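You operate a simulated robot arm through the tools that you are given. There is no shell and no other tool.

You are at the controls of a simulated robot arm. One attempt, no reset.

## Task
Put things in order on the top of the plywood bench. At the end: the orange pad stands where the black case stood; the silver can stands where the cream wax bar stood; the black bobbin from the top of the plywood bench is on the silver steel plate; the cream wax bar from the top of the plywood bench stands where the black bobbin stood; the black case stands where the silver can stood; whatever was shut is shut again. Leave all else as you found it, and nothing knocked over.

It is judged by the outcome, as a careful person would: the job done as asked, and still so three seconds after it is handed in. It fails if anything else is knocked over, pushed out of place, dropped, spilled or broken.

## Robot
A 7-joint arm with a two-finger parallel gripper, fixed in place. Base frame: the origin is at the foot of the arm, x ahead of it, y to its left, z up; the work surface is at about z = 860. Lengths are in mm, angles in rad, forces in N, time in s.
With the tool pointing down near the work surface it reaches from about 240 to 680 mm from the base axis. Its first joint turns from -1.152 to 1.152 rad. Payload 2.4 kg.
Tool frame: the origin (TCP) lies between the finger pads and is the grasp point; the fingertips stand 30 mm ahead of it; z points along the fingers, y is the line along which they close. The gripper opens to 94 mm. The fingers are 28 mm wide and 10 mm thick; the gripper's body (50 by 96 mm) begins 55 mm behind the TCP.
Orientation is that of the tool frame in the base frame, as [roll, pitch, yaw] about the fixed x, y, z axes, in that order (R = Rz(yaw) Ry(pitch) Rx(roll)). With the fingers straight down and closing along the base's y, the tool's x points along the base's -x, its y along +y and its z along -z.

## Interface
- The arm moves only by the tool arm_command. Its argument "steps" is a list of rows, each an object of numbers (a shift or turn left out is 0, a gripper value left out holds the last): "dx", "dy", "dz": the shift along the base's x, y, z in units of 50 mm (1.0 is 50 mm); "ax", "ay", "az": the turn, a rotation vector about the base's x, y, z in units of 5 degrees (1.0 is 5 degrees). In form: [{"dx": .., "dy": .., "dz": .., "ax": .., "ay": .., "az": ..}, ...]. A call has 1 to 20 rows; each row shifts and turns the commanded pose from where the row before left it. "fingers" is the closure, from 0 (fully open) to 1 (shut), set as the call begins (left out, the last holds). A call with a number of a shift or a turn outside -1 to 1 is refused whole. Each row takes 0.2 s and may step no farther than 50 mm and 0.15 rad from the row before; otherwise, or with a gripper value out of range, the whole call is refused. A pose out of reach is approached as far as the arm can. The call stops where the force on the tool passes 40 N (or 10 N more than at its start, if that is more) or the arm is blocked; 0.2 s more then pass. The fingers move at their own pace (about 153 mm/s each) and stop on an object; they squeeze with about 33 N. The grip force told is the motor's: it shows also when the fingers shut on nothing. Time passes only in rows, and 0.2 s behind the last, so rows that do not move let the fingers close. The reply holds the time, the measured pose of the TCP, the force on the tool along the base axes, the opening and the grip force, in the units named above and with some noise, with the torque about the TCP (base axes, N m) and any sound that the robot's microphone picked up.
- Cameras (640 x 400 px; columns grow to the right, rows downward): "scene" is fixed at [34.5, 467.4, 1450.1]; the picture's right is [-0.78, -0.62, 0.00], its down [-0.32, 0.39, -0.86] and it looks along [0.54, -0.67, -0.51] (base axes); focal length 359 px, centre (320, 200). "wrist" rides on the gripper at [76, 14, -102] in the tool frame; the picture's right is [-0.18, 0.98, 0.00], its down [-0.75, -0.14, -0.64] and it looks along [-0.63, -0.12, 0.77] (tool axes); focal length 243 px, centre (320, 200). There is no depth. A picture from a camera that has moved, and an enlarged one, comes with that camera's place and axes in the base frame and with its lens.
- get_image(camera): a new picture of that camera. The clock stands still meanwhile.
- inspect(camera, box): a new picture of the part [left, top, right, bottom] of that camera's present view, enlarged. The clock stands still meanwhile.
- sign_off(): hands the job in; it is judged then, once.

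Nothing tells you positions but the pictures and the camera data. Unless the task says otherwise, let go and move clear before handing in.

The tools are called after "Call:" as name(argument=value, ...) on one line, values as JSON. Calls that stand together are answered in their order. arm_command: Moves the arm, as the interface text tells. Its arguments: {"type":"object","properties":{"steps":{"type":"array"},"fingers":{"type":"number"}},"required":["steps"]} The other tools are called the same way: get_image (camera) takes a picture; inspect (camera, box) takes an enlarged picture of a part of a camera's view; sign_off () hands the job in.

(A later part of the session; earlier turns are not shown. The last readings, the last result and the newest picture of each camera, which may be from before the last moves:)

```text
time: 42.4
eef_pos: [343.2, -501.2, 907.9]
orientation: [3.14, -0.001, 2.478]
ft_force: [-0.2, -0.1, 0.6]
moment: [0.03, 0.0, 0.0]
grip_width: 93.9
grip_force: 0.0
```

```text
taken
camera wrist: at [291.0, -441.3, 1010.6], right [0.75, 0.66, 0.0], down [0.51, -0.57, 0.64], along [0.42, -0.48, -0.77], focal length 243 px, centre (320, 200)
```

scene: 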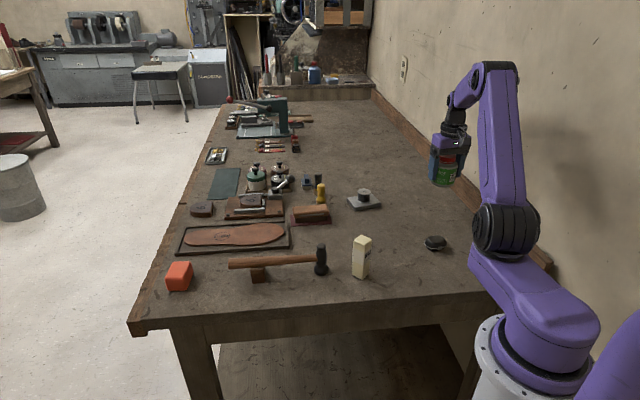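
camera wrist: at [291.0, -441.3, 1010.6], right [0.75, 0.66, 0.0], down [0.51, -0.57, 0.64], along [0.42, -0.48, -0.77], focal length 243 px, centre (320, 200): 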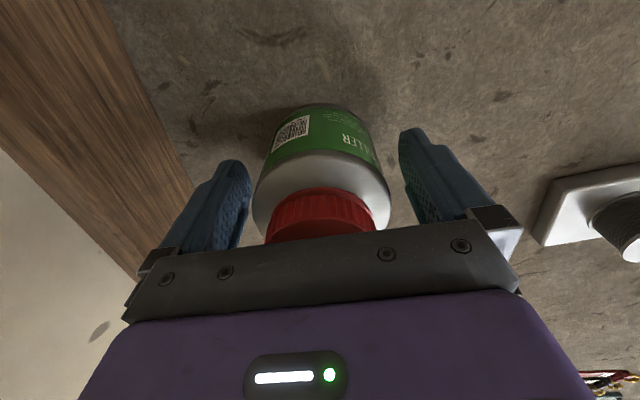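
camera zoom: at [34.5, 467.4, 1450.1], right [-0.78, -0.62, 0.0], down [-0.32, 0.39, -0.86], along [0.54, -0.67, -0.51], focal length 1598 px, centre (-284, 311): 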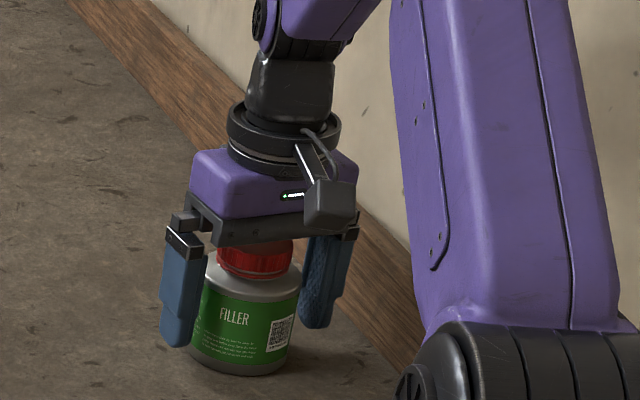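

The can stands upright at the wax bar's old spot. I'll rise and move above the black case to look at it closely.

Call:
arm_command(steps=[{"dz": 0.3}, {"dz": 0.6}, {"dz": 0.9}, {"dz": 1.0}, {"dx": -0.12, "dy": 0.3}, {"dx": -0.26, "dy": 0.656}, {"dx": -0.26, "dy": 0.656}, {"dx": -0.26, "dy": 0.656}, {"dx": -0.26, "dy": 0.656}, {"dx": -0.26, "dy": 0.656}, {}, {}])

Call:
get_image(camera="wrist")

Call:
get_image(camera="scene")

```text
time: 45.0
eef_pos: [270.4, -320.4, 1047.0]
orientation: [-3.141, 0.0, 2.478]
ft_force: [0.0, -0.5, 0.0]
moment: [0.0, -0.02, 0.03]
grip_width: 94.0
grip_force: 0.0
```

```text
taken
camera wrist: at [219.6, -262.1, 1150.0], right [0.75, 0.66, 0.0], down [0.51, -0.57, 0.64], along [0.42, -0.48, -0.77], focal length 243 px, centre (320, 200)
```

wrist: 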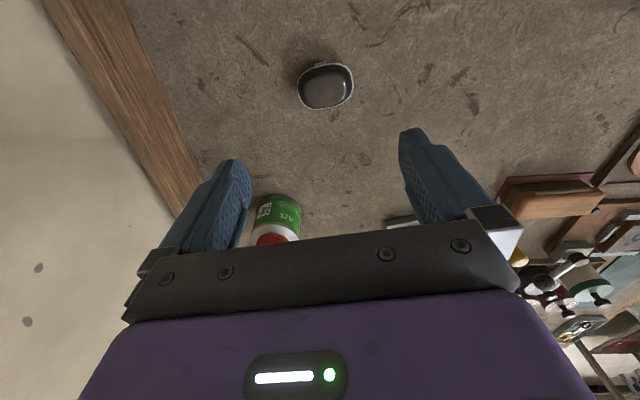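

```text
taken
```

scene: 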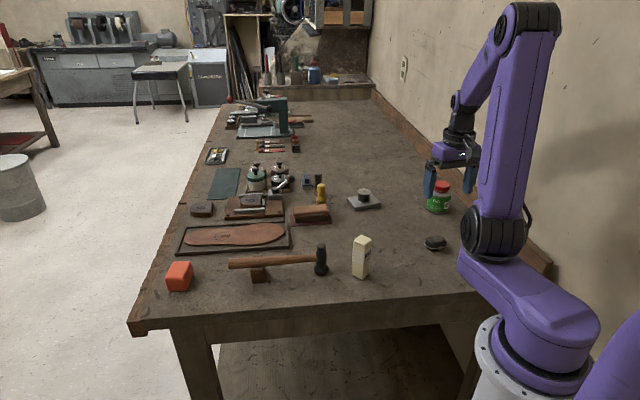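

Call:
inspect(camera="wrist", box=[280, 50, 376, 110])

Call:
inspect(camera="scene", box=[416, 228, 456, 253])

```text
6.67 times, centred on (328, 80) of wrist
camera zoom: at [219.6, -262.1, 1150.0], right [0.75, 0.66, 0.0], down [0.51, -0.57, 0.64], along [0.42, -0.48, -0.77], focal length 1618 px, centre (267, 1000)
```

zoom: 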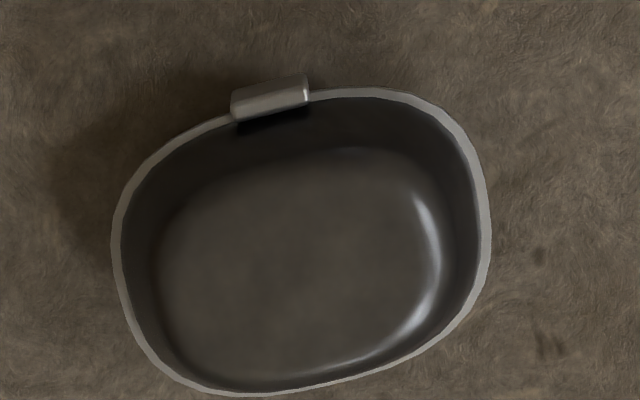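

```text
16.00 times, centred on (436, 240) of scene
camera zoom: at [34.5, 467.4, 1450.1], right [-0.78, -0.62, 0.0], down [-0.32, 0.39, -0.86], along [0.54, -0.67, -0.51], focal length 5751 px, centre (-1536, -448)
```

zoom: 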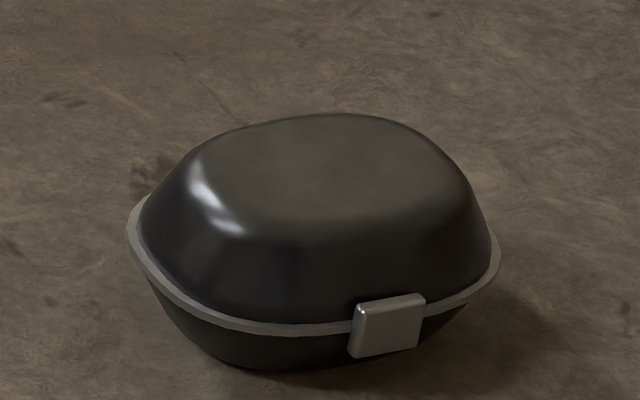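

The case is shut, latched on its clasp side, centred at about (271.5,-313.3), its long axis lined up with the finger closing line. I'll shift over it and descend to grip its ends away from the clasp.

Call:
arm_command(steps=[{"dx": 0.02, "dy": 0.14}, {"dz": -0.7}, {"dz": -0.8}, {"dz": -0.7}, {"dz": -0.5}, {"dz": -0.22}, {}], fingers=0)

Call:
get_image(camera="wrist")

Call:
inspect(camera="scene", box=[390, 180, 486, 256])

```text
time: 46.6
eef_pos: [271.4, -314.4, 901.7]
orientation: [-3.141, 0.0, 2.478]
ft_force: [0.1, -0.8, -0.4]
moment: [0.0, -0.03, 0.01]
grip_width: 93.9
grip_force: 0.1
```

```text
taken
camera wrist: at [221.3, -255.6, 1004.2], right [0.75, 0.66, 0.0], down [0.51, -0.57, 0.64], along [0.42, -0.48, -0.77], focal length 243 px, centre (320, 200)
```

wrist: 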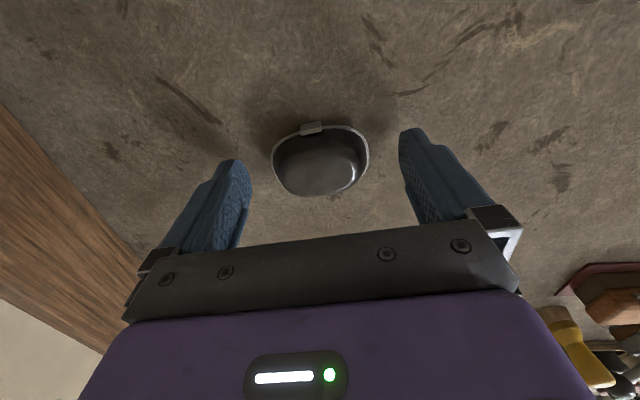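

```text
5.26 times, centred on (438, 218) of scene
camera zoom: at [34.5, 467.4, 1450.1], right [-0.78, -0.62, 0.0], down [-0.32, 0.39, -0.86], along [0.54, -0.67, -0.51], focal length 1892 px, centre (-301, 105)
```

zoom: 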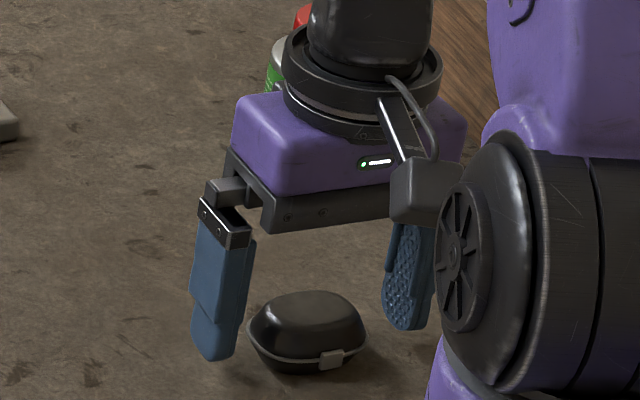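

The case sits centred between the fingers with the tips still 12 mm above the bench. I'll go down the last 7 mm and close.

Call:
arm_command(steps=[{"dx": 0.02, "dz": -0.08}, {"dz": -0.07}, {}])

Call:
arm_command(steps=[{}, {}, {}], fingers=1)

Call:
get_image(camera="wrist")

Call:
inspect(camera="scene", box=[390, 180, 486, 256])

```text
time: 47.4
eef_pos: [273.5, -314.7, 893.1]
orientation: [3.141, 0.001, 2.478]
ft_force: [-0.5, 0.5, -0.1]
moment: [0.0, -0.02, 0.0]
grip_width: 93.8
grip_force: 0.0
```

```text
time: 48.2
eef_pos: [272.8, -314.5, 894.0]
orientation: [-3.141, 0.0, 2.478]
ft_force: [-0.1, 0.0, -0.9]
moment: [-0.04, 0.0, 0.0]
grip_width: 55.7
grip_force: 32.9
```

```text
taken
camera wrist: at [222.5, -255.7, 997.0], right [0.75, 0.66, 0.0], down [0.51, -0.58, 0.64], along [0.42, -0.48, -0.77], focal length 243 px, centre (320, 200)
```

wrist: 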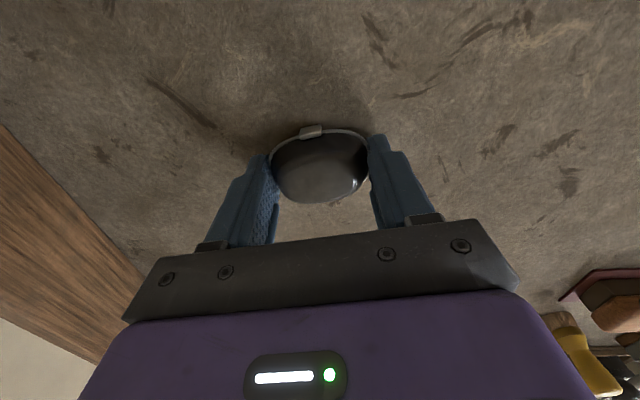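

```text
5.26 times, centred on (438, 218) of scene
camera zoom: at [34.5, 467.4, 1450.1], right [-0.78, -0.62, 0.0], down [-0.32, 0.39, -0.86], along [0.54, -0.67, -0.51], focal length 1892 px, centre (-301, 105)
```

zoom: 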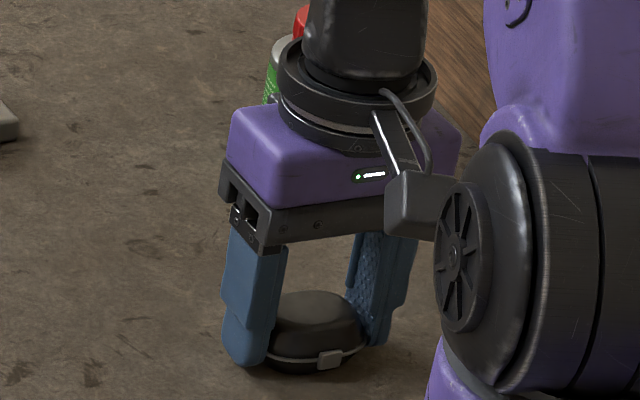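

The case is gripped at 55.7 mm. I'll lift a little and check it stays shut and level.

Call:
arm_command(steps=[{"dz": 0.05}, {"dz": 0.15}, {"dz": 0.4}, {}])

Call:
inspect(camera="scene", box=[390, 180, 486, 256])

Call:
inspect(camera="wrist", box=[200, 100, 440, 250])

```text
time: 49.2
eef_pos: [272.9, -315.0, 924.5]
orientation: [3.14, 0.001, 2.479]
ft_force: [0.9, 0.2, 0.3]
moment: [-0.01, 0.01, 0.01]
grip_width: 55.5
grip_force: 33.2
```

```text
5.26 times, centred on (438, 218) of scene
camera zoom: at [34.5, 467.4, 1450.1], right [-0.78, -0.62, 0.0], down [-0.32, 0.39, -0.86], along [0.54, -0.67, -0.51], focal length 1892 px, centre (-301, 105)
```

zoom: 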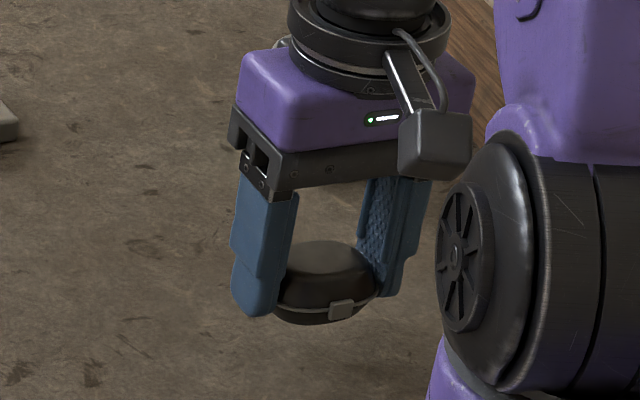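

```text
2.67 times, centred on (320, 175) of wrist
camera zoom: at [222.3, -255.8, 1027.4], right [0.75, 0.66, 0.0], down [0.51, -0.58, 0.64], along [0.42, -0.48, -0.77], focal length 647 px, centre (320, 267)
```

zoom: 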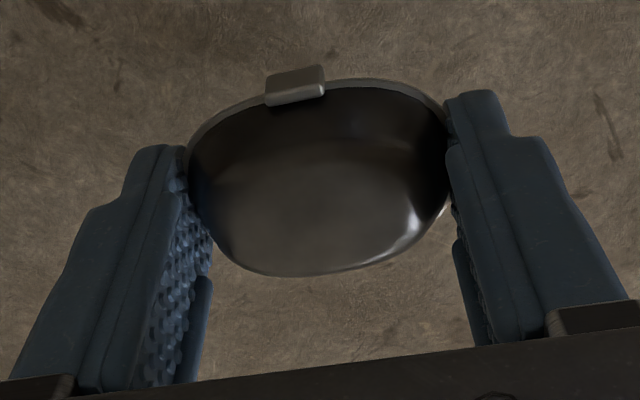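

The case is held level and shut. I'll carry it at about z=1000 to the can's old spot at (508,-158).

Call:
arm_command(steps=[{"dz": 0.5}, {"dz": 0.7}, {"dz": 0.32}, {"dx": 0.2, "dy": 0.13, "az": 0.3}, {"dx": 0.41, "dy": 0.273, "az": 0.66}, {"dx": 0.41, "dy": 0.273, "az": 0.66}, {"dx": 0.41, "dy": 0.273, "az": 0.66}, {"dx": 0.41, "dy": 0.273, "az": 0.66}, {"dx": 0.41, "dy": 0.273, "az": 0.66}, {"dx": 0.41, "dy": 0.273, "az": 0.66}, {"dx": 0.41, "dy": 0.273, "az": 0.66}, {"dx": 0.41, "dy": 0.273, "az": 0.66}, {"dx": 0.41, "dy": 0.273, "az": 0.66}, {"dx": 0.41, "dy": 0.273, "az": 0.66}, {"dx": 0.41, "dy": 0.273, "az": 0.66}, {}, {}])

Call:
get_image(camera="wrist")

Call:
get_image(camera="scene")

```text
time: 52.8
eef_pos: [508.6, -157.1, 1000.2]
orientation: [3.142, -0.001, 3.14]
ft_force: [0.2, 0.0, -0.4]
moment: [-0.06, 0.0, 0.01]
grip_width: 55.7
grip_force: 33.5
```

```text
taken
camera wrist: at [432.7, -142.0, 1103.5], right [0.19, 0.98, 0.0], down [0.75, -0.14, 0.64], along [0.63, -0.12, -0.77], focal length 243 px, centre (320, 200)
```

wrist: 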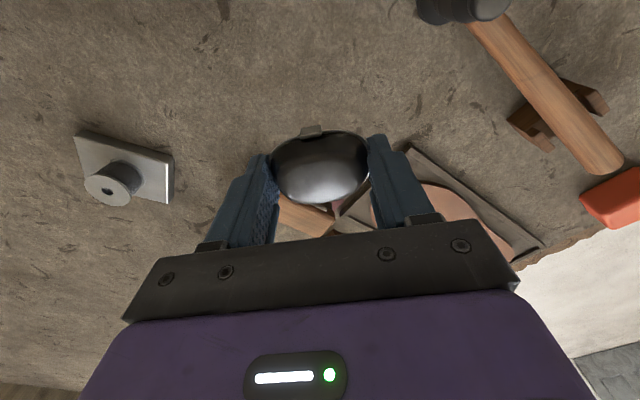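

```text
taken
```

scene: 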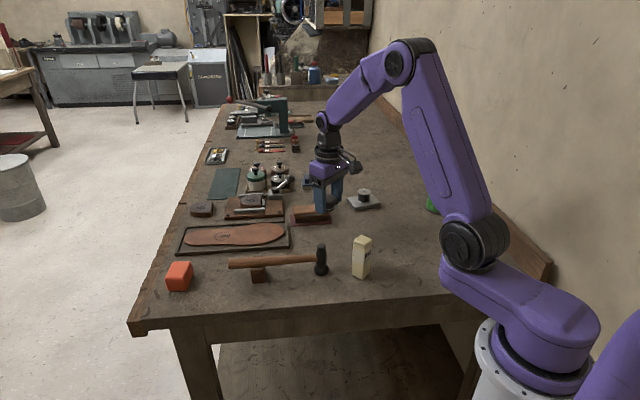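

I'm above the can's old spot with the case level and shut. I'll lower it to just above the bench.

Call:
arm_command(steps=[{"dz": -0.5, "dy": -0.01}, {"dz": -0.6}, {"dz": -0.5}, {"dz": -0.3}, {"dz": -0.12}, {}])

Call:
arm_command(steps=[{"dz": -0.02}, {"dz": -0.02}, {}])

Call:
inspect(camera="scene", box=[280, 190, 376, 250])

```text
time: 54.2
eef_pos: [507.9, -157.4, 899.5]
orientation: [-3.141, 0.001, 3.139]
ft_force: [0.9, 1.0, -0.4]
moment: [0.01, 0.01, 0.0]
grip_width: 55.7
grip_force: 32.7
```

```text
time: 55.0
eef_pos: [507.9, -156.4, 896.4]
orientation: [3.141, 0.001, 3.138]
ft_force: [-0.2, -0.2, -0.1]
moment: [0.01, -0.04, -0.02]
grip_width: 55.7
grip_force: 33.2
```

```text
6.67 times, centred on (328, 220) of scene
camera zoom: at [34.5, 467.4, 1450.1], right [-0.78, -0.62, 0.0], down [-0.32, 0.39, -0.86], along [0.54, -0.67, -0.51], focal length 2396 px, centre (267, 67)
```

zoom: 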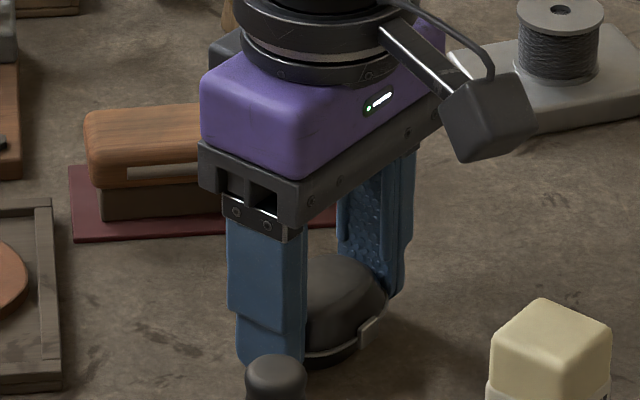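

Call:
arm_command(steps=[{"dz": -0.02}, {"dz": -0.01}, {}])

Call:
arm_command(steps=[{"dz": -0.01}, {"dz": -0.01}, {}])

```text
time: 55.8
eef_pos: [509.1, -157.7, 896.0]
orientation: [3.141, -0.001, 3.138]
ft_force: [0.6, 0.0, -0.2]
moment: [0.0, 0.0, -0.02]
grip_width: 55.9
grip_force: 33.1
```

```text
time: 56.6
eef_pos: [508.7, -158.1, 894.5]
orientation: [3.141, 0.001, 3.14]
ft_force: [1.1, -0.2, -0.8]
moment: [0.01, 0.03, 0.02]
grip_width: 55.7
grip_force: 33.1
```

Call:
arm_command(steps=[{"dz": -0.01}, {"dz": -0.01}, {}])

```text
time: 57.4
eef_pos: [509.6, -157.2, 893.0]
orientation: [-3.14, -0.001, 3.14]
ft_force: [0.0, 1.0, 2.9]
moment: [-0.01, 0.03, 0.0]
grip_width: 55.6
grip_force: 33.8
```

The case touches the bench (about 3 N). I'll release it and check.

Call:
arm_command(steps=[{}, {}, {}], fingers=0)

Call:
inspect(camera="scene", box=[280, 190, 376, 250])

Call:
get_image(camera="wrist")

```text
time: 58.2
eef_pos: [509.1, -157.8, 893.0]
orientation: [3.14, 0.001, 3.138]
ft_force: [0.3, -0.4, -1.1]
moment: [0.02, 0.0, -0.05]
grip_width: 94.0
grip_force: 0.1
```

```text
6.67 times, centred on (328, 220) of scene
camera zoom: at [34.5, 467.4, 1450.1], right [-0.78, -0.62, 0.0], down [-0.32, 0.39, -0.86], along [0.54, -0.67, -0.51], focal length 2396 px, centre (267, 67)
```

zoom: 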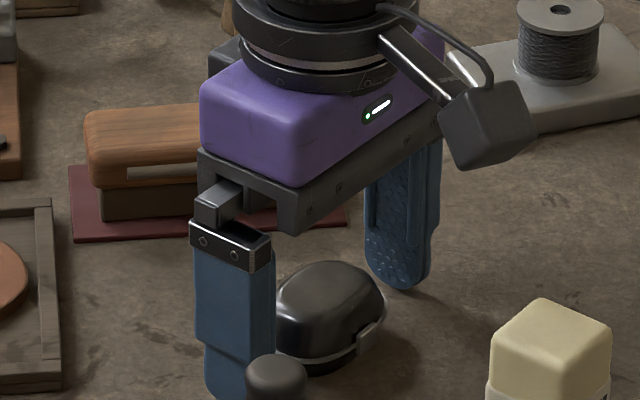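

```text
taken
camera wrist: at [432.6, -142.3, 996.6], right [0.19, 0.98, 0.0], down [0.75, -0.14, 0.64], along [0.63, -0.12, -0.77], focal length 243 px, centre (320, 200)
```

wrist: 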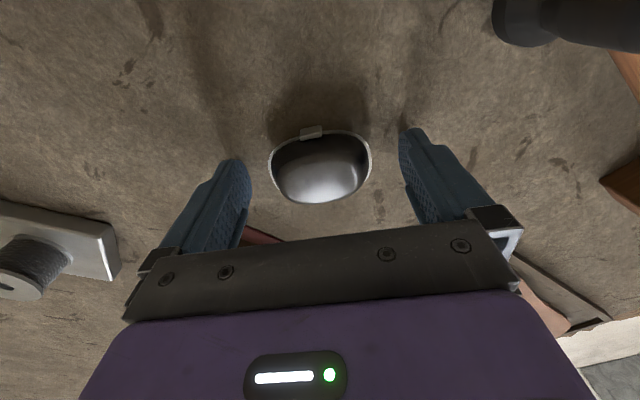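

The case stands shut at the can's old spot. I'll rise and swing over toward the orange pad (about (681,180), at the edge of reach), turning +38° to match it, then look.

Call:
arm_command(steps=[{"dz": 0.3}, {"dz": 0.6}, {"dz": 0.9}, {"dz": 0.9}, {"dz": 0.44}, {"dx": 0.2, "dy": 0.6, "az": 0.76}, {"dx": 0.2, "dy": 0.6, "az": 0.76}, {"dx": 0.2, "dy": 0.6, "az": 0.76}, {"dx": 0.2, "dy": 0.6, "az": 0.76}, {"dx": 0.2, "dy": 0.6, "az": 0.76}, {"dx": 0.2, "dy": 0.6, "az": 0.76}, {"dx": 0.2, "dy": 0.6, "az": 0.76}, {"dx": 0.2, "dy": 0.6, "az": 0.76}, {"dx": 0.2, "dy": 0.6, "az": 0.76}, {"dx": 0.2, "dy": 0.6, "az": 0.76}, {}, {}])

Call:
get_image(camera="wrist")

Call:
get_image(camera="scene")

```text
time: 61.8
eef_pos: [607.8, 142.7, 1049.8]
orientation: [-3.141, 0.0, -2.483]
ft_force: [0.4, 0.7, -0.4]
moment: [0.0, -0.03, 0.0]
grip_width: 94.1
grip_force: 0.0
```

```text
taken
camera wrist: at [539.5, 107.9, 1153.6], right [-0.46, 0.89, 0.0], down [0.68, 0.35, 0.64], along [0.57, 0.29, -0.77], focal length 243 px, centre (320, 200)
```

wrist: 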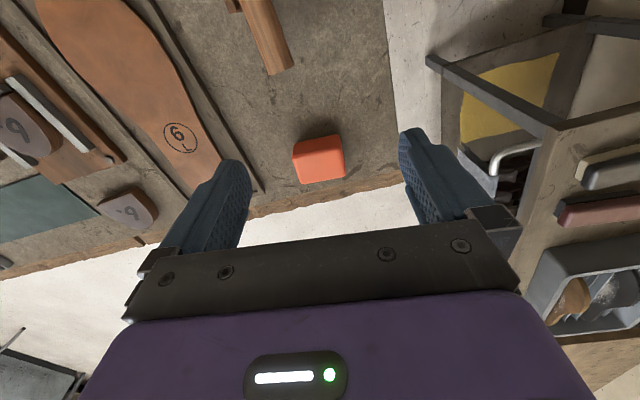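

```text
taken
```

scene: 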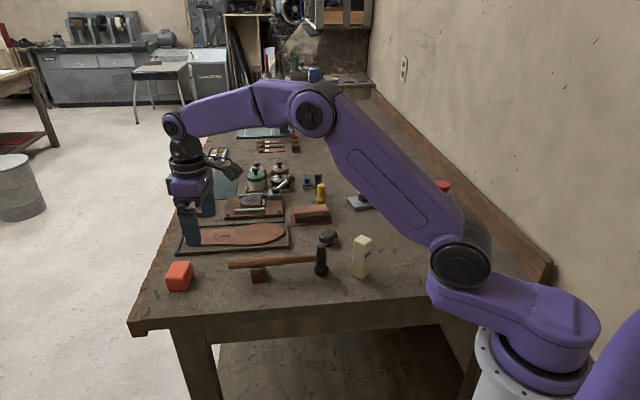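

Call:
inspect(camera="wrist", box=[270, 120, 370, 190])

Call:
inspect(camera="scene", box=[140, 240, 268, 320])

Call:
inspect(camera="scene", box=[280, 190, 400, 290])

```text
5.71 times, centred on (320, 155) of wrist
camera zoom: at [539.5, 107.9, 1153.6], right [-0.46, 0.89, 0.0], down [0.68, 0.35, 0.64], along [0.57, 0.29, -0.77], focal length 1386 px, centre (320, 457)
```

zoom: 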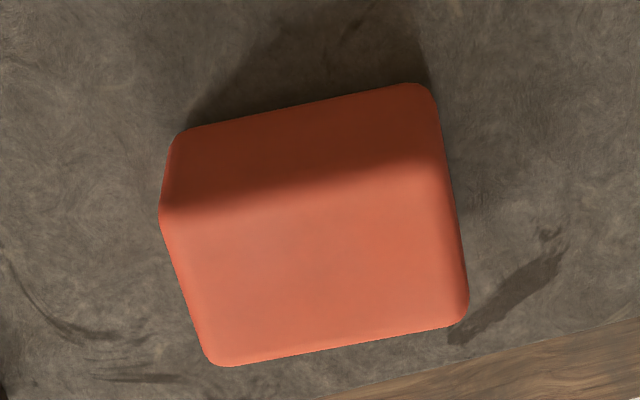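

```text
5.00 times, centred on (204, 280) of scene
camera zoom: at [34.5, 467.4, 1450.1], right [-0.78, -0.62, 0.0], down [-0.32, 0.39, -0.86], along [0.54, -0.67, -0.51], focal length 1797 px, centre (900, -200)
```

zoom: 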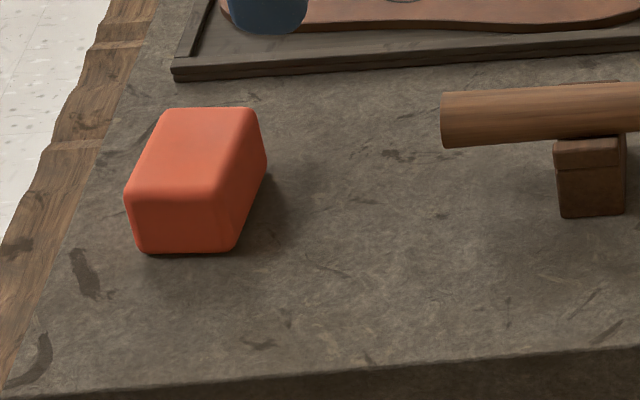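

```text
4.00 times, centred on (340, 240) of scene
camera zoom: at [34.5, 467.4, 1450.1], right [-0.78, -0.62, 0.0], down [-0.32, 0.39, -0.86], along [0.54, -0.67, -0.51], focal length 1438 px, centre (240, 40)
```

zoom: 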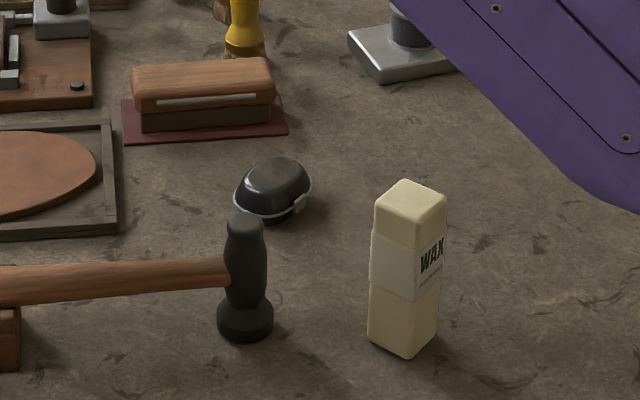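

The pad is a 60×42×36 mm block centred near (682,181), its long axis lined up with the closing line, but about 706 mm from the base. I'll tilt the tool outward about the closing line by 15° and move above it to check reach.

Call:
arm_command(steps=[{"ax": 0.612, "ay": -0.791}, {"ax": 0.612, "ay": -0.791}, {"ax": 0.612, "ay": -0.791}, {"dx": 0.25, "dy": 0.13}, {"dx": 0.25, "dy": 0.13}, {"dx": 0.25, "dy": 0.13}, {"dx": 0.25, "dy": 0.13}, {"dx": 0.25, "dy": 0.13}, {"dx": 0.24, "dy": 0.12, "dz": -0.5}, {"dz": -0.5}, {}, {}])

Call:
get_image(camera="wrist")

Call:
get_image(camera="scene")

```text
time: 64.4
eef_pos: [682.6, 180.1, 1000.4]
orientation: [3.14, 0.261, -2.482]
ft_force: [-0.1, 0.4, -1.0]
moment: [0.03, -0.03, 0.04]
grip_width: 94.0
grip_force: 0.1
```

```text
taken
camera wrist: at [594.8, 131.4, 1080.0], right [-0.46, 0.89, 0.05], down [0.53, 0.23, 0.82], along [0.71, 0.4, -0.58], focal length 243 px, centre (320, 200)
```

wrist: 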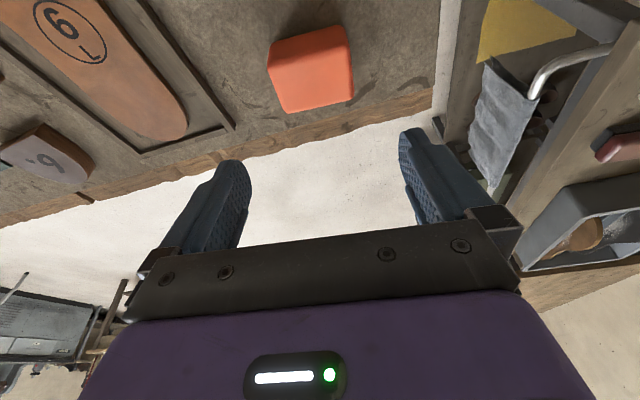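

```text
taken
```

scene: 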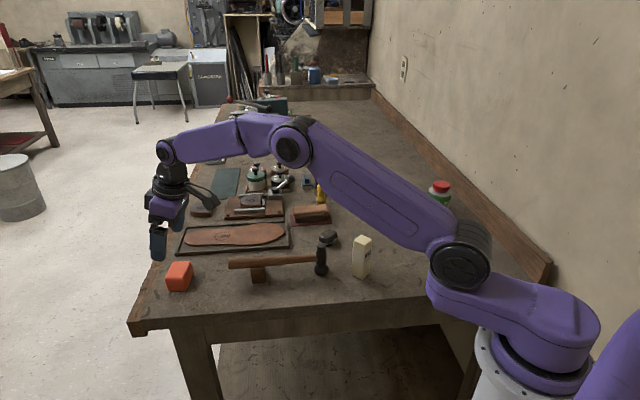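

The pad is under the tilted gripper at about (683,181) and the pose is reachable here. I'll descend most of the way and check the pose and clearances.

Call:
arm_command(steps=[{"dx": 0.01, "dy": 0.02, "dz": -0.4}, {"dz": -0.5}, {"dz": -0.4}, {"dz": -0.2}, {}])

Call:
inspect(camera="scene", box=[110, 170, 270, 310])

Call:
get_image(camera="wrist")

```text
time: 65.6
eef_pos: [683.9, 182.0, 925.4]
orientation: [-3.141, 0.261, -2.481]
ft_force: [0.1, -0.2, -0.3]
moment: [0.02, -0.02, -0.02]
grip_width: 93.9
grip_force: 0.0
```

```text
2.86 times, centred on (190, 240) of scene
camera zoom: at [34.5, 467.4, 1450.1], right [-0.78, -0.62, 0.0], down [-0.32, 0.39, -0.86], along [0.54, -0.67, -0.51], focal length 1027 px, centre (691, 86)
```

zoom: 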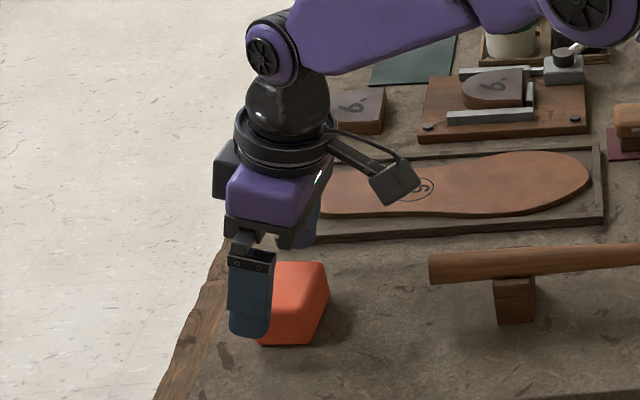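

```text
taken
camera wrist: at [596.1, 132.4, 1005.0], right [-0.46, 0.89, 0.05], down [0.53, 0.23, 0.82], along [0.71, 0.4, -0.58], focal length 243 px, centre (320, 200)
```

wrist: 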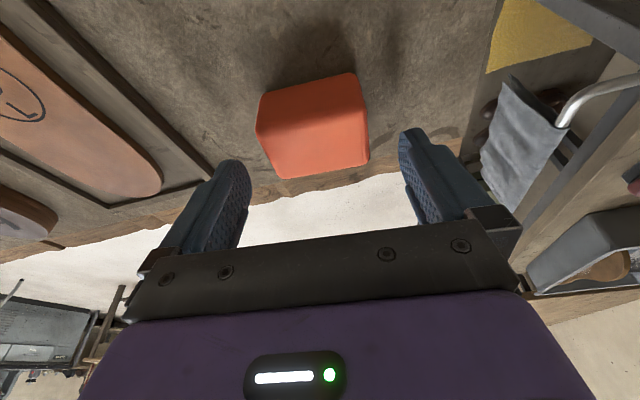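

Clearances look fine, with the camera well above the hammer handle. I'll descend the last 28 mm.

Call:
arm_command(steps=[{"dz": -0.25}, {"dz": -0.2}, {"dz": -0.1}, {}])

Call:
inspect(camera="scene", box=[110, 170, 270, 310])

Call:
get_image(camera="wrist")

```text
time: 66.6
eef_pos: [684.1, 182.7, 898.4]
orientation: [-3.14, 0.264, -2.483]
ft_force: [-0.6, -0.4, 0.2]
moment: [-0.02, 0.03, -0.01]
grip_width: 94.1
grip_force: 0.0
```

```text
2.86 times, centred on (190, 240) of scene
camera zoom: at [34.5, 467.4, 1450.1], right [-0.78, -0.62, 0.0], down [-0.32, 0.39, -0.86], along [0.54, -0.67, -0.51], focal length 1027 px, centre (691, 86)
```

zoom: 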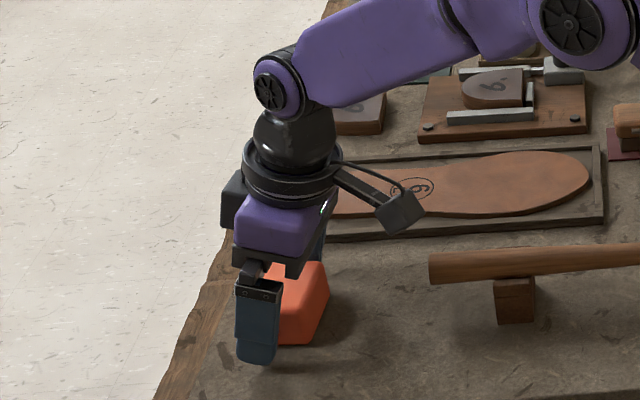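

```text
taken
camera wrist: at [596.3, 132.8, 977.6], right [-0.46, 0.89, 0.05], down [0.53, 0.23, 0.82], along [0.71, 0.4, -0.58], focal length 243 px, centre (320, 200)
```

wrist: 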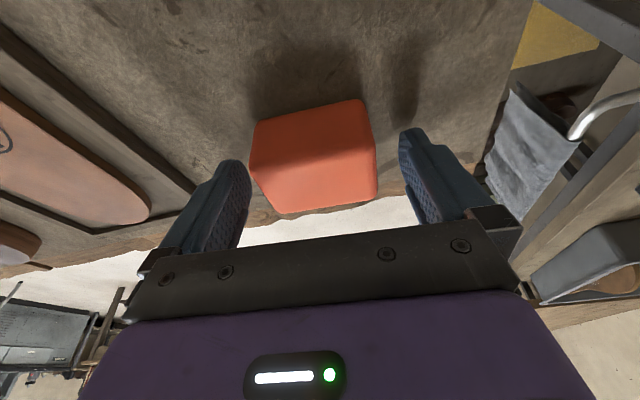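

The pad sits between the fingers, about 3 mm off-centre. I'll nudge that out, then close.

Call:
arm_command(steps=[{"dx": 0.03, "dy": -0.045}, {}])

Call:
arm_command(steps=[{}, {}, {}], fingers=1)

Call:
get_image(camera="wrist")

Call:
inspect(camera="scene", box=[110, 170, 270, 310])

```text
time: 67.2
eef_pos: [686.0, 180.7, 897.8]
orientation: [-3.141, 0.262, -2.484]
ft_force: [0.4, -0.1, 0.4]
moment: [0.01, 0.01, 0.0]
grip_width: 93.9
grip_force: 0.1
```

```text
time: 68.0
eef_pos: [685.1, 180.3, 897.7]
orientation: [-3.141, 0.263, -2.48]
ft_force: [0.4, 0.3, -0.2]
moment: [-0.06, 0.0, -0.01]
grip_width: 65.4
grip_force: 32.9
```

```text
taken
camera wrist: at [597.7, 130.3, 977.8], right [-0.46, 0.89, 0.05], down [0.53, 0.23, 0.82], along [0.71, 0.4, -0.58], focal length 243 px, centre (320, 200)
```

wrist: 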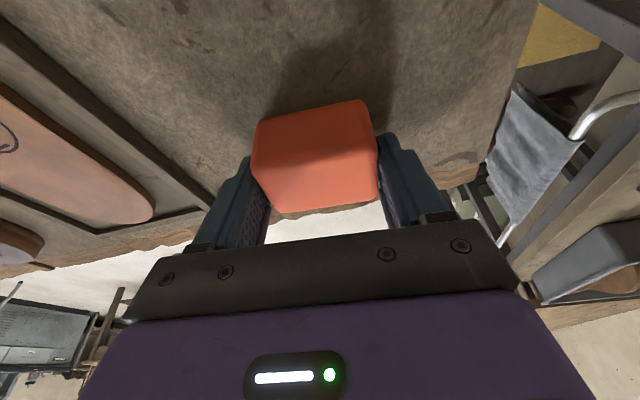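

```text
2.86 times, centred on (190, 240) of scene
camera zoom: at [34.5, 467.4, 1450.1], right [-0.78, -0.62, 0.0], down [-0.32, 0.39, -0.86], along [0.54, -0.67, -0.51], focal length 1027 px, centre (691, 86)
```

zoom: 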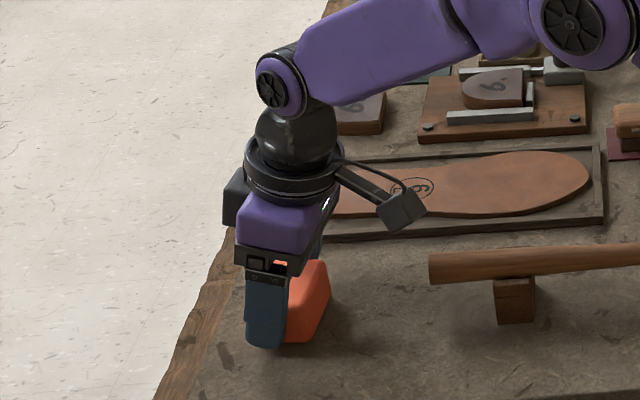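

The pad is gripped at 65.4 mm. I'll lift slightly to test the hold.

Call:
arm_command(steps=[{"dz": 0.05}, {"dz": 0.15}, {"dz": 0.4}, {}])

Call:
get_image(camera="wrist")

Call:
inspect(camera="scene", box=[110, 170, 270, 310])

```text
time: 69.0
eef_pos: [685.3, 180.0, 928.6]
orientation: [-3.141, 0.262, -2.483]
ft_force: [-0.7, 0.7, 0.3]
moment: [0.02, 0.01, 0.0]
grip_width: 65.6
grip_force: 33.1
```

```text
taken
camera wrist: at [598.3, 130.3, 1007.9], right [-0.46, 0.89, 0.05], down [0.53, 0.23, 0.82], along [0.71, 0.4, -0.58], focal length 243 px, centre (320, 200)
```

wrist: 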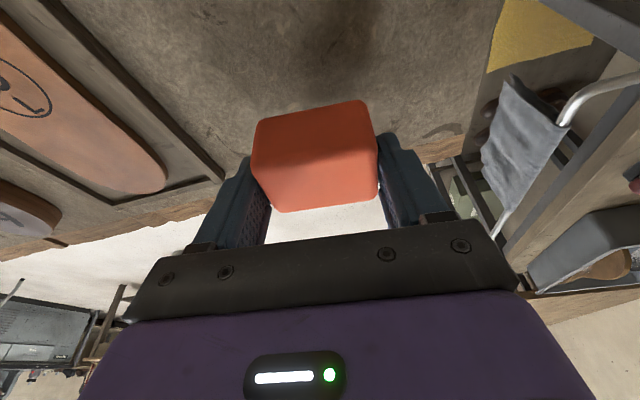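

```text
2.86 times, centred on (190, 240) of scene
camera zoom: at [34.5, 467.4, 1450.1], right [-0.78, -0.62, 0.0], down [-0.32, 0.39, -0.86], along [0.54, -0.67, -0.51], focal length 1027 px, centre (691, 86)
```

zoom: 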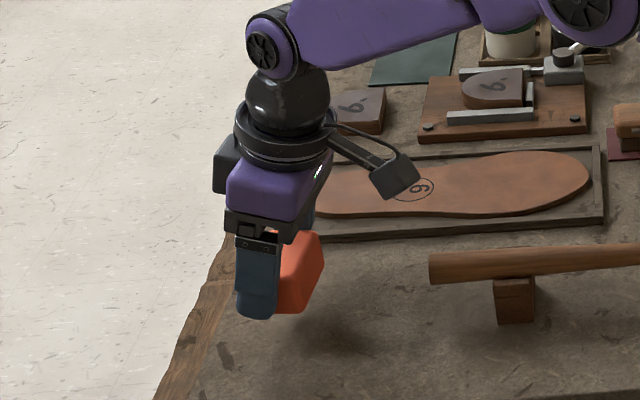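

The pad is held securely. I'll raise it to about z=1050 and carry it over to the case's old spot, turning with the arm and keeping the same tilt.

Call:
arm_command(steps=[{"dz": 0.5}, {"dz": 0.9}, {"dz": 1.0}, {}])

Call:
arm_command(steps=[{"dx": -0.2, "dy": -0.24, "az": -0.4}, {"dx": -0.447, "dy": -0.536, "az": -0.811}, {"dx": -0.447, "dy": -0.536, "az": -0.811}, {"dx": -0.447, "dy": -0.536, "az": -0.811}, {"dx": -0.447, "dy": -0.536, "az": -0.811}, {"dx": -0.447, "dy": -0.536, "az": -0.811}, {"dx": -0.447, "dy": -0.536, "az": -0.811}, {"dx": -0.447, "dy": -0.536, "az": -0.811}, {"dx": -0.447, "dy": -0.536, "az": -0.811}, {"dx": -0.447, "dy": -0.536, "az": -0.811}, {"dx": -0.447, "dy": -0.536, "az": -0.811}, {"dx": -0.447, "dy": -0.536, "az": -0.811}, {"dx": -0.447, "dy": -0.536, "az": -0.811}, {"dx": -0.447, "dy": -0.536, "az": -0.811}, {"dx": -0.447, "dy": -0.536, "az": -0.811}, {"dx": -0.447, "dy": -0.536, "az": -0.811}, {"dx": -0.447, "dy": -0.536, "az": -0.811}, {"dx": -0.447, "dy": -0.536, "az": -0.811}, {"dx": -0.447, "dy": -0.536, "az": -0.811}, {}])

Call:
get_image(camera="wrist")

Call:
get_image(camera="scene")

```text
time: 70.0
eef_pos: [684.4, 179.2, 1048.3]
orientation: [-3.141, 0.26, -2.482]
ft_force: [0.0, -0.3, -0.3]
moment: [0.02, 0.0, 0.01]
grip_width: 65.3
grip_force: 33.1
```

```text
time: 74.2
eef_pos: [272.0, -314.7, 1047.2]
orientation: [-3.141, 0.263, 2.491]
ft_force: [-0.1, -0.2, -0.2]
moment: [0.02, 0.0, -0.02]
grip_width: 65.0
grip_force: 33.0
```

```text
taken
camera wrist: at [200.6, -242.2, 1127.3], right [0.74, 0.67, 0.05], down [0.36, -0.45, 0.82], along [0.57, -0.58, -0.58], focal length 243 px, centre (320, 200)
```

wrist: 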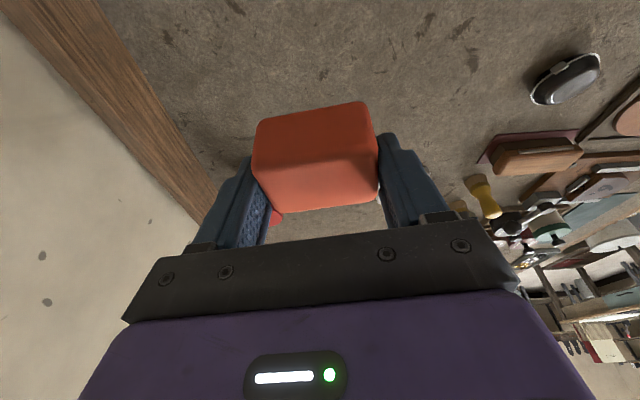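

```text
taken
```

scene: 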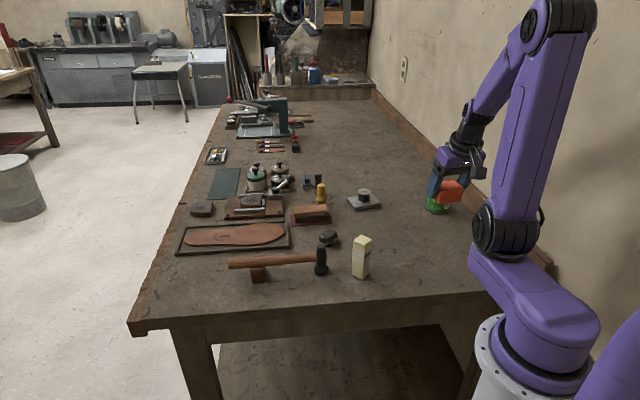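

The pad is above the case's old spot, level. I'll lower it to just above the bench.

Call:
arm_command(steps=[{"dx": 0.015, "dz": -0.6}, {"dz": -0.8}, {"dz": -0.7}, {"dz": -0.5}, {"dz": -0.2}, {"dz": -0.08}, {}])

Call:
inspect(camera="scene", box=[390, 180, 486, 256])

```text
time: 75.8
eef_pos: [277.3, -311.8, 923.4]
orientation: [3.117, 0.25, 2.491]
ft_force: [-0.3, 0.4, 0.2]
moment: [-0.02, -0.01, 0.05]
grip_width: 65.0
grip_force: 32.8
out of reach, approached as far as the arm can: row 4, 5, 6
```

```text
5.26 times, centred on (438, 218) of scene
camera zoom: at [34.5, 467.4, 1450.1], right [-0.78, -0.62, 0.0], down [-0.32, 0.39, -0.86], along [0.54, -0.67, -0.51], focal length 1892 px, centre (-301, 105)
```

zoom: 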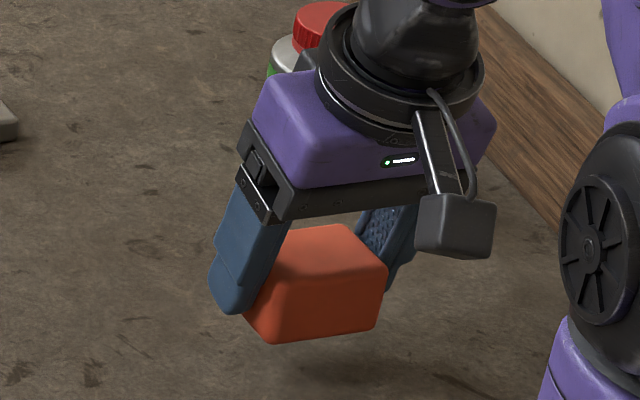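

The tilted pose is out of reach this close to the base, so the arm stopped short at z=923 with the pad still held. I'll go back up and set the pad down temporarily on clear bench at about (430,-310), then regrasp it with the tool vertical.

Call:
arm_command(steps=[{"dz": 0.5}, {"dz": 0.6}, {"dz": 0.8}, {"dz": 0.4}, {"dx": 0.2}, {"dx": 0.5, "dy": 0.015}, {"dx": 0.5, "dy": 0.015}, {"dx": 0.5, "dy": 0.015}, {"dx": 0.5, "dy": 0.015}, {"dx": 0.5, "dy": 0.015}, {"dx": 0.44, "dy": 0.015}, {}, {}])

Call:
get_image(camera="wrist")

Call:
get_image(camera="scene")

```text
time: 78.6
eef_pos: [432.6, -308.2, 1005.4]
orientation: [3.141, 0.262, 2.492]
ft_force: [-0.5, -0.1, 0.1]
moment: [-0.02, 0.02, 0.03]
grip_width: 65.1
grip_force: 33.3
out of reach, approached as far as the arm can: row 2
```

```text
taken
camera wrist: at [362.5, -235.6, 1085.4], right [0.74, 0.67, 0.05], down [0.36, -0.45, 0.82], along [0.57, -0.58, -0.58], focal length 243 px, centre (320, 200)
```

wrist: 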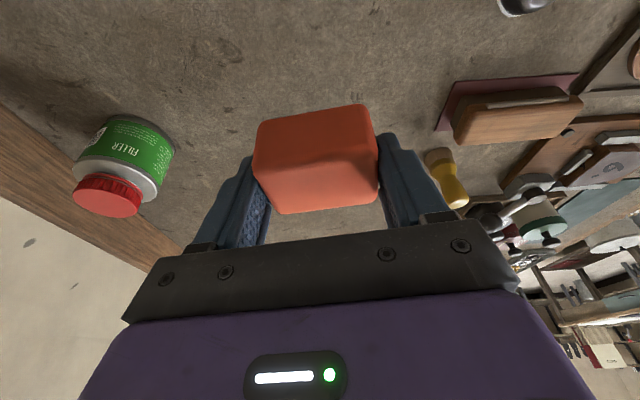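

```text
taken
```

scene: 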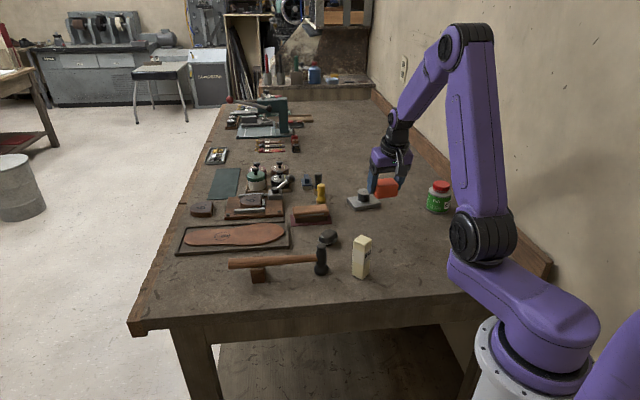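

I'm above clear bench at (432,-308) with the tilt exact. I'll lower the pad toward the bench here.

Call:
arm_command(steps=[{"dz": -0.6}, {"dz": -0.7}, {"dz": -0.5}, {"dz": -0.2}, {"dz": -0.04}, {}])

Call:
inspect(camera="scene", box=[340, 150, 452, 240])

```text
time: 80.0
eef_pos: [431.7, -308.5, 902.3]
orientation: [-3.14, 0.262, 2.491]
ft_force: [1.1, 0.3, 0.3]
moment: [0.0, 0.02, 0.0]
grip_width: 65.1
grip_force: 32.5
```

```text
4.44 times, centred on (396, 195) of scene
camera zoom: at [34.5, 467.4, 1450.1], right [-0.78, -0.62, 0.0], down [-0.32, 0.39, -0.86], along [0.54, -0.67, -0.51], focal length 1598 px, centre (-18, 222)
```

zoom: 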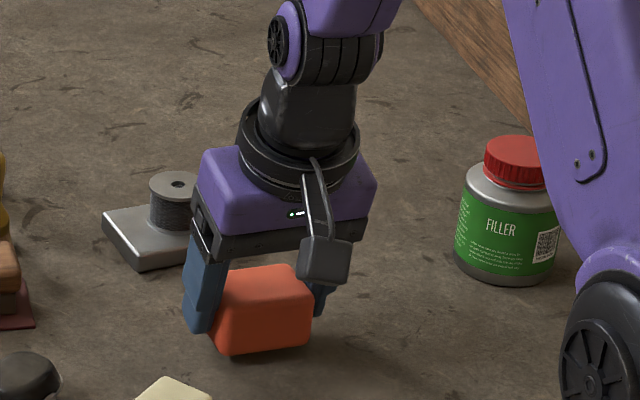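

Call:
arm_command(steps=[{"dz": -0.02}, {"dz": -0.02}, {}])

Call:
arm_command(steps=[{"dz": -0.02}, {"dz": -0.01}, {}])

```text
time: 80.8
eef_pos: [432.6, -307.2, 902.0]
orientation: [3.14, 0.261, 2.49]
ft_force: [0.9, -0.2, -0.5]
moment: [0.01, -0.03, 0.01]
grip_width: 65.1
grip_force: 33.3
```

```text
time: 81.6
eef_pos: [433.4, -308.7, 900.1]
orientation: [3.141, 0.261, 2.491]
ft_force: [0.2, 0.5, -0.7]
moment: [0.03, 0.0, -0.04]
grip_width: 64.9
grip_force: 32.7
```

Call:
arm_command(steps=[{"dz": -0.015}, {"dz": -0.015}, {}])

Call:
arm_command(steps=[{"dz": -0.01}, {"dz": -0.01}, {}])

```text
time: 82.4
eef_pos: [433.0, -308.7, 898.7]
orientation: [3.141, 0.261, 2.49]
ft_force: [-0.3, 0.3, 0.5]
moment: [0.01, 0.02, -0.03]
grip_width: 64.9
grip_force: 33.3
```

```text
time: 83.2
eef_pos: [432.0, -307.6, 897.3]
orientation: [-3.141, 0.262, 2.492]
ft_force: [-2.0, 1.4, 9.5]
moment: [-0.13, 0.31, -0.06]
grip_width: 64.9
grip_force: 33.2
```

The pad touches the bench at z≈897. I'll release it and check.

Call:
arm_command(steps=[{}, {}, {}], fingers=0)

Call:
arm_command(steps=[{"dz": 0.3}, {"dz": 0.6}, {"dz": 0.8}, {"dz": 0.8}, {"ax": -0.606, "ay": -0.795}, {"ax": -0.606, "ay": -0.795}, {"ax": -0.606, "ay": -0.795}, {}])

Call:
get_image(camera="wrist")

Call:
get_image(camera="scene")

```text
time: 84.0
eef_pos: [433.2, -308.7, 898.1]
orientation: [-3.14, 0.263, 2.492]
ft_force: [-0.1, 0.4, 0.4]
moment: [0.01, 0.02, 0.0]
grip_width: 94.0
grip_force: 0.1
```

```text
time: 85.8
eef_pos: [432.3, -309.1, 1022.2]
orientation: [-3.141, 0.525, 2.492]
ft_force: [0.1, 0.8, 0.3]
moment: [0.0, -0.03, 0.04]
grip_width: 94.1
grip_force: 0.0
```

```text
taken
camera wrist: at [348.3, -225.9, 1073.8], right [0.72, 0.69, 0.09], down [0.18, -0.31, 0.93], along [0.67, -0.66, -0.35], focal length 243 px, centre (320, 200)
```

wrist: 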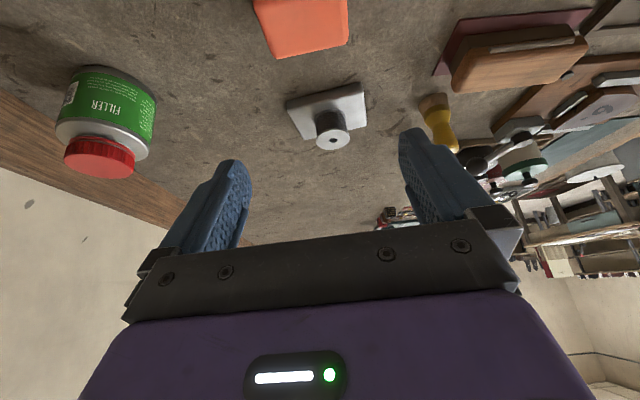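

```text
taken
```

scene: 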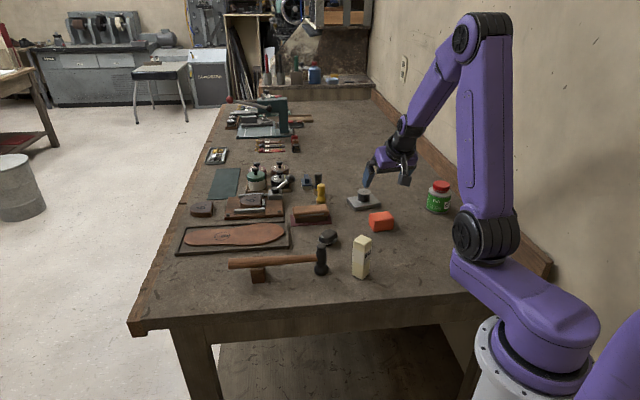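

The pad stands on the bench at the temporary spot. I turned the tilt the wrong way (now 30°), so I'll turn it back to vertical, well above everything.

Call:
arm_command(steps=[{"ax": 0.606, "ay": 0.795}, {"ax": 0.606, "ay": 0.795}, {"ax": 0.606, "ay": 0.795}, {"ax": 0.606, "ay": 0.795}, {"ax": 0.606, "ay": 0.795}, {"ax": 0.606, "ay": 0.795}, {}, {}])

Call:
get_image(camera="wrist")

Call:
inspect(camera="scene", box=[340, 190, 420, 240])

```text
time: 87.6
eef_pos: [432.2, -308.2, 1022.9]
orientation: [-3.142, 0.001, 2.49]
ft_force: [-0.4, 0.1, 0.5]
moment: [0.01, 0.0, -0.02]
grip_width: 94.1
grip_force: 0.0
```

```text
taken
camera wrist: at [381.1, -250.6, 1125.5], right [0.74, 0.67, 0.0], down [0.51, -0.57, 0.64], along [0.43, -0.48, -0.77], focal length 243 px, centre (320, 200)
```

wrist: 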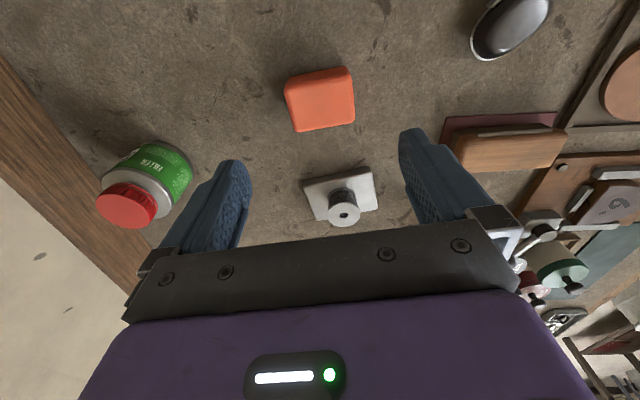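

```text
8.00 times, centred on (380, 215) of scene
camera zoom: at [34.5, 467.4, 1450.1], right [-0.78, -0.62, 0.0], down [-0.32, 0.39, -0.86], along [0.54, -0.67, -0.51], focal length 2876 px, centre (-160, 80)
```

zoom: 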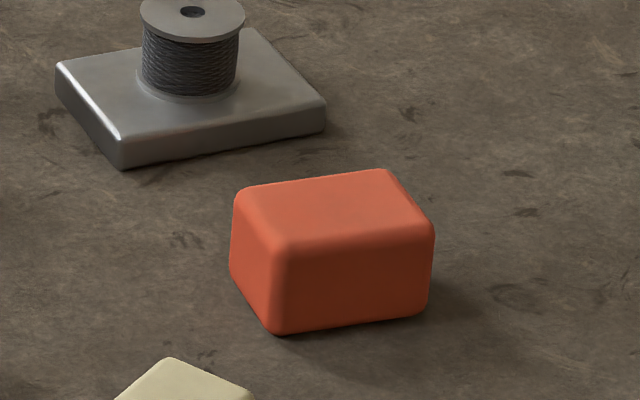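

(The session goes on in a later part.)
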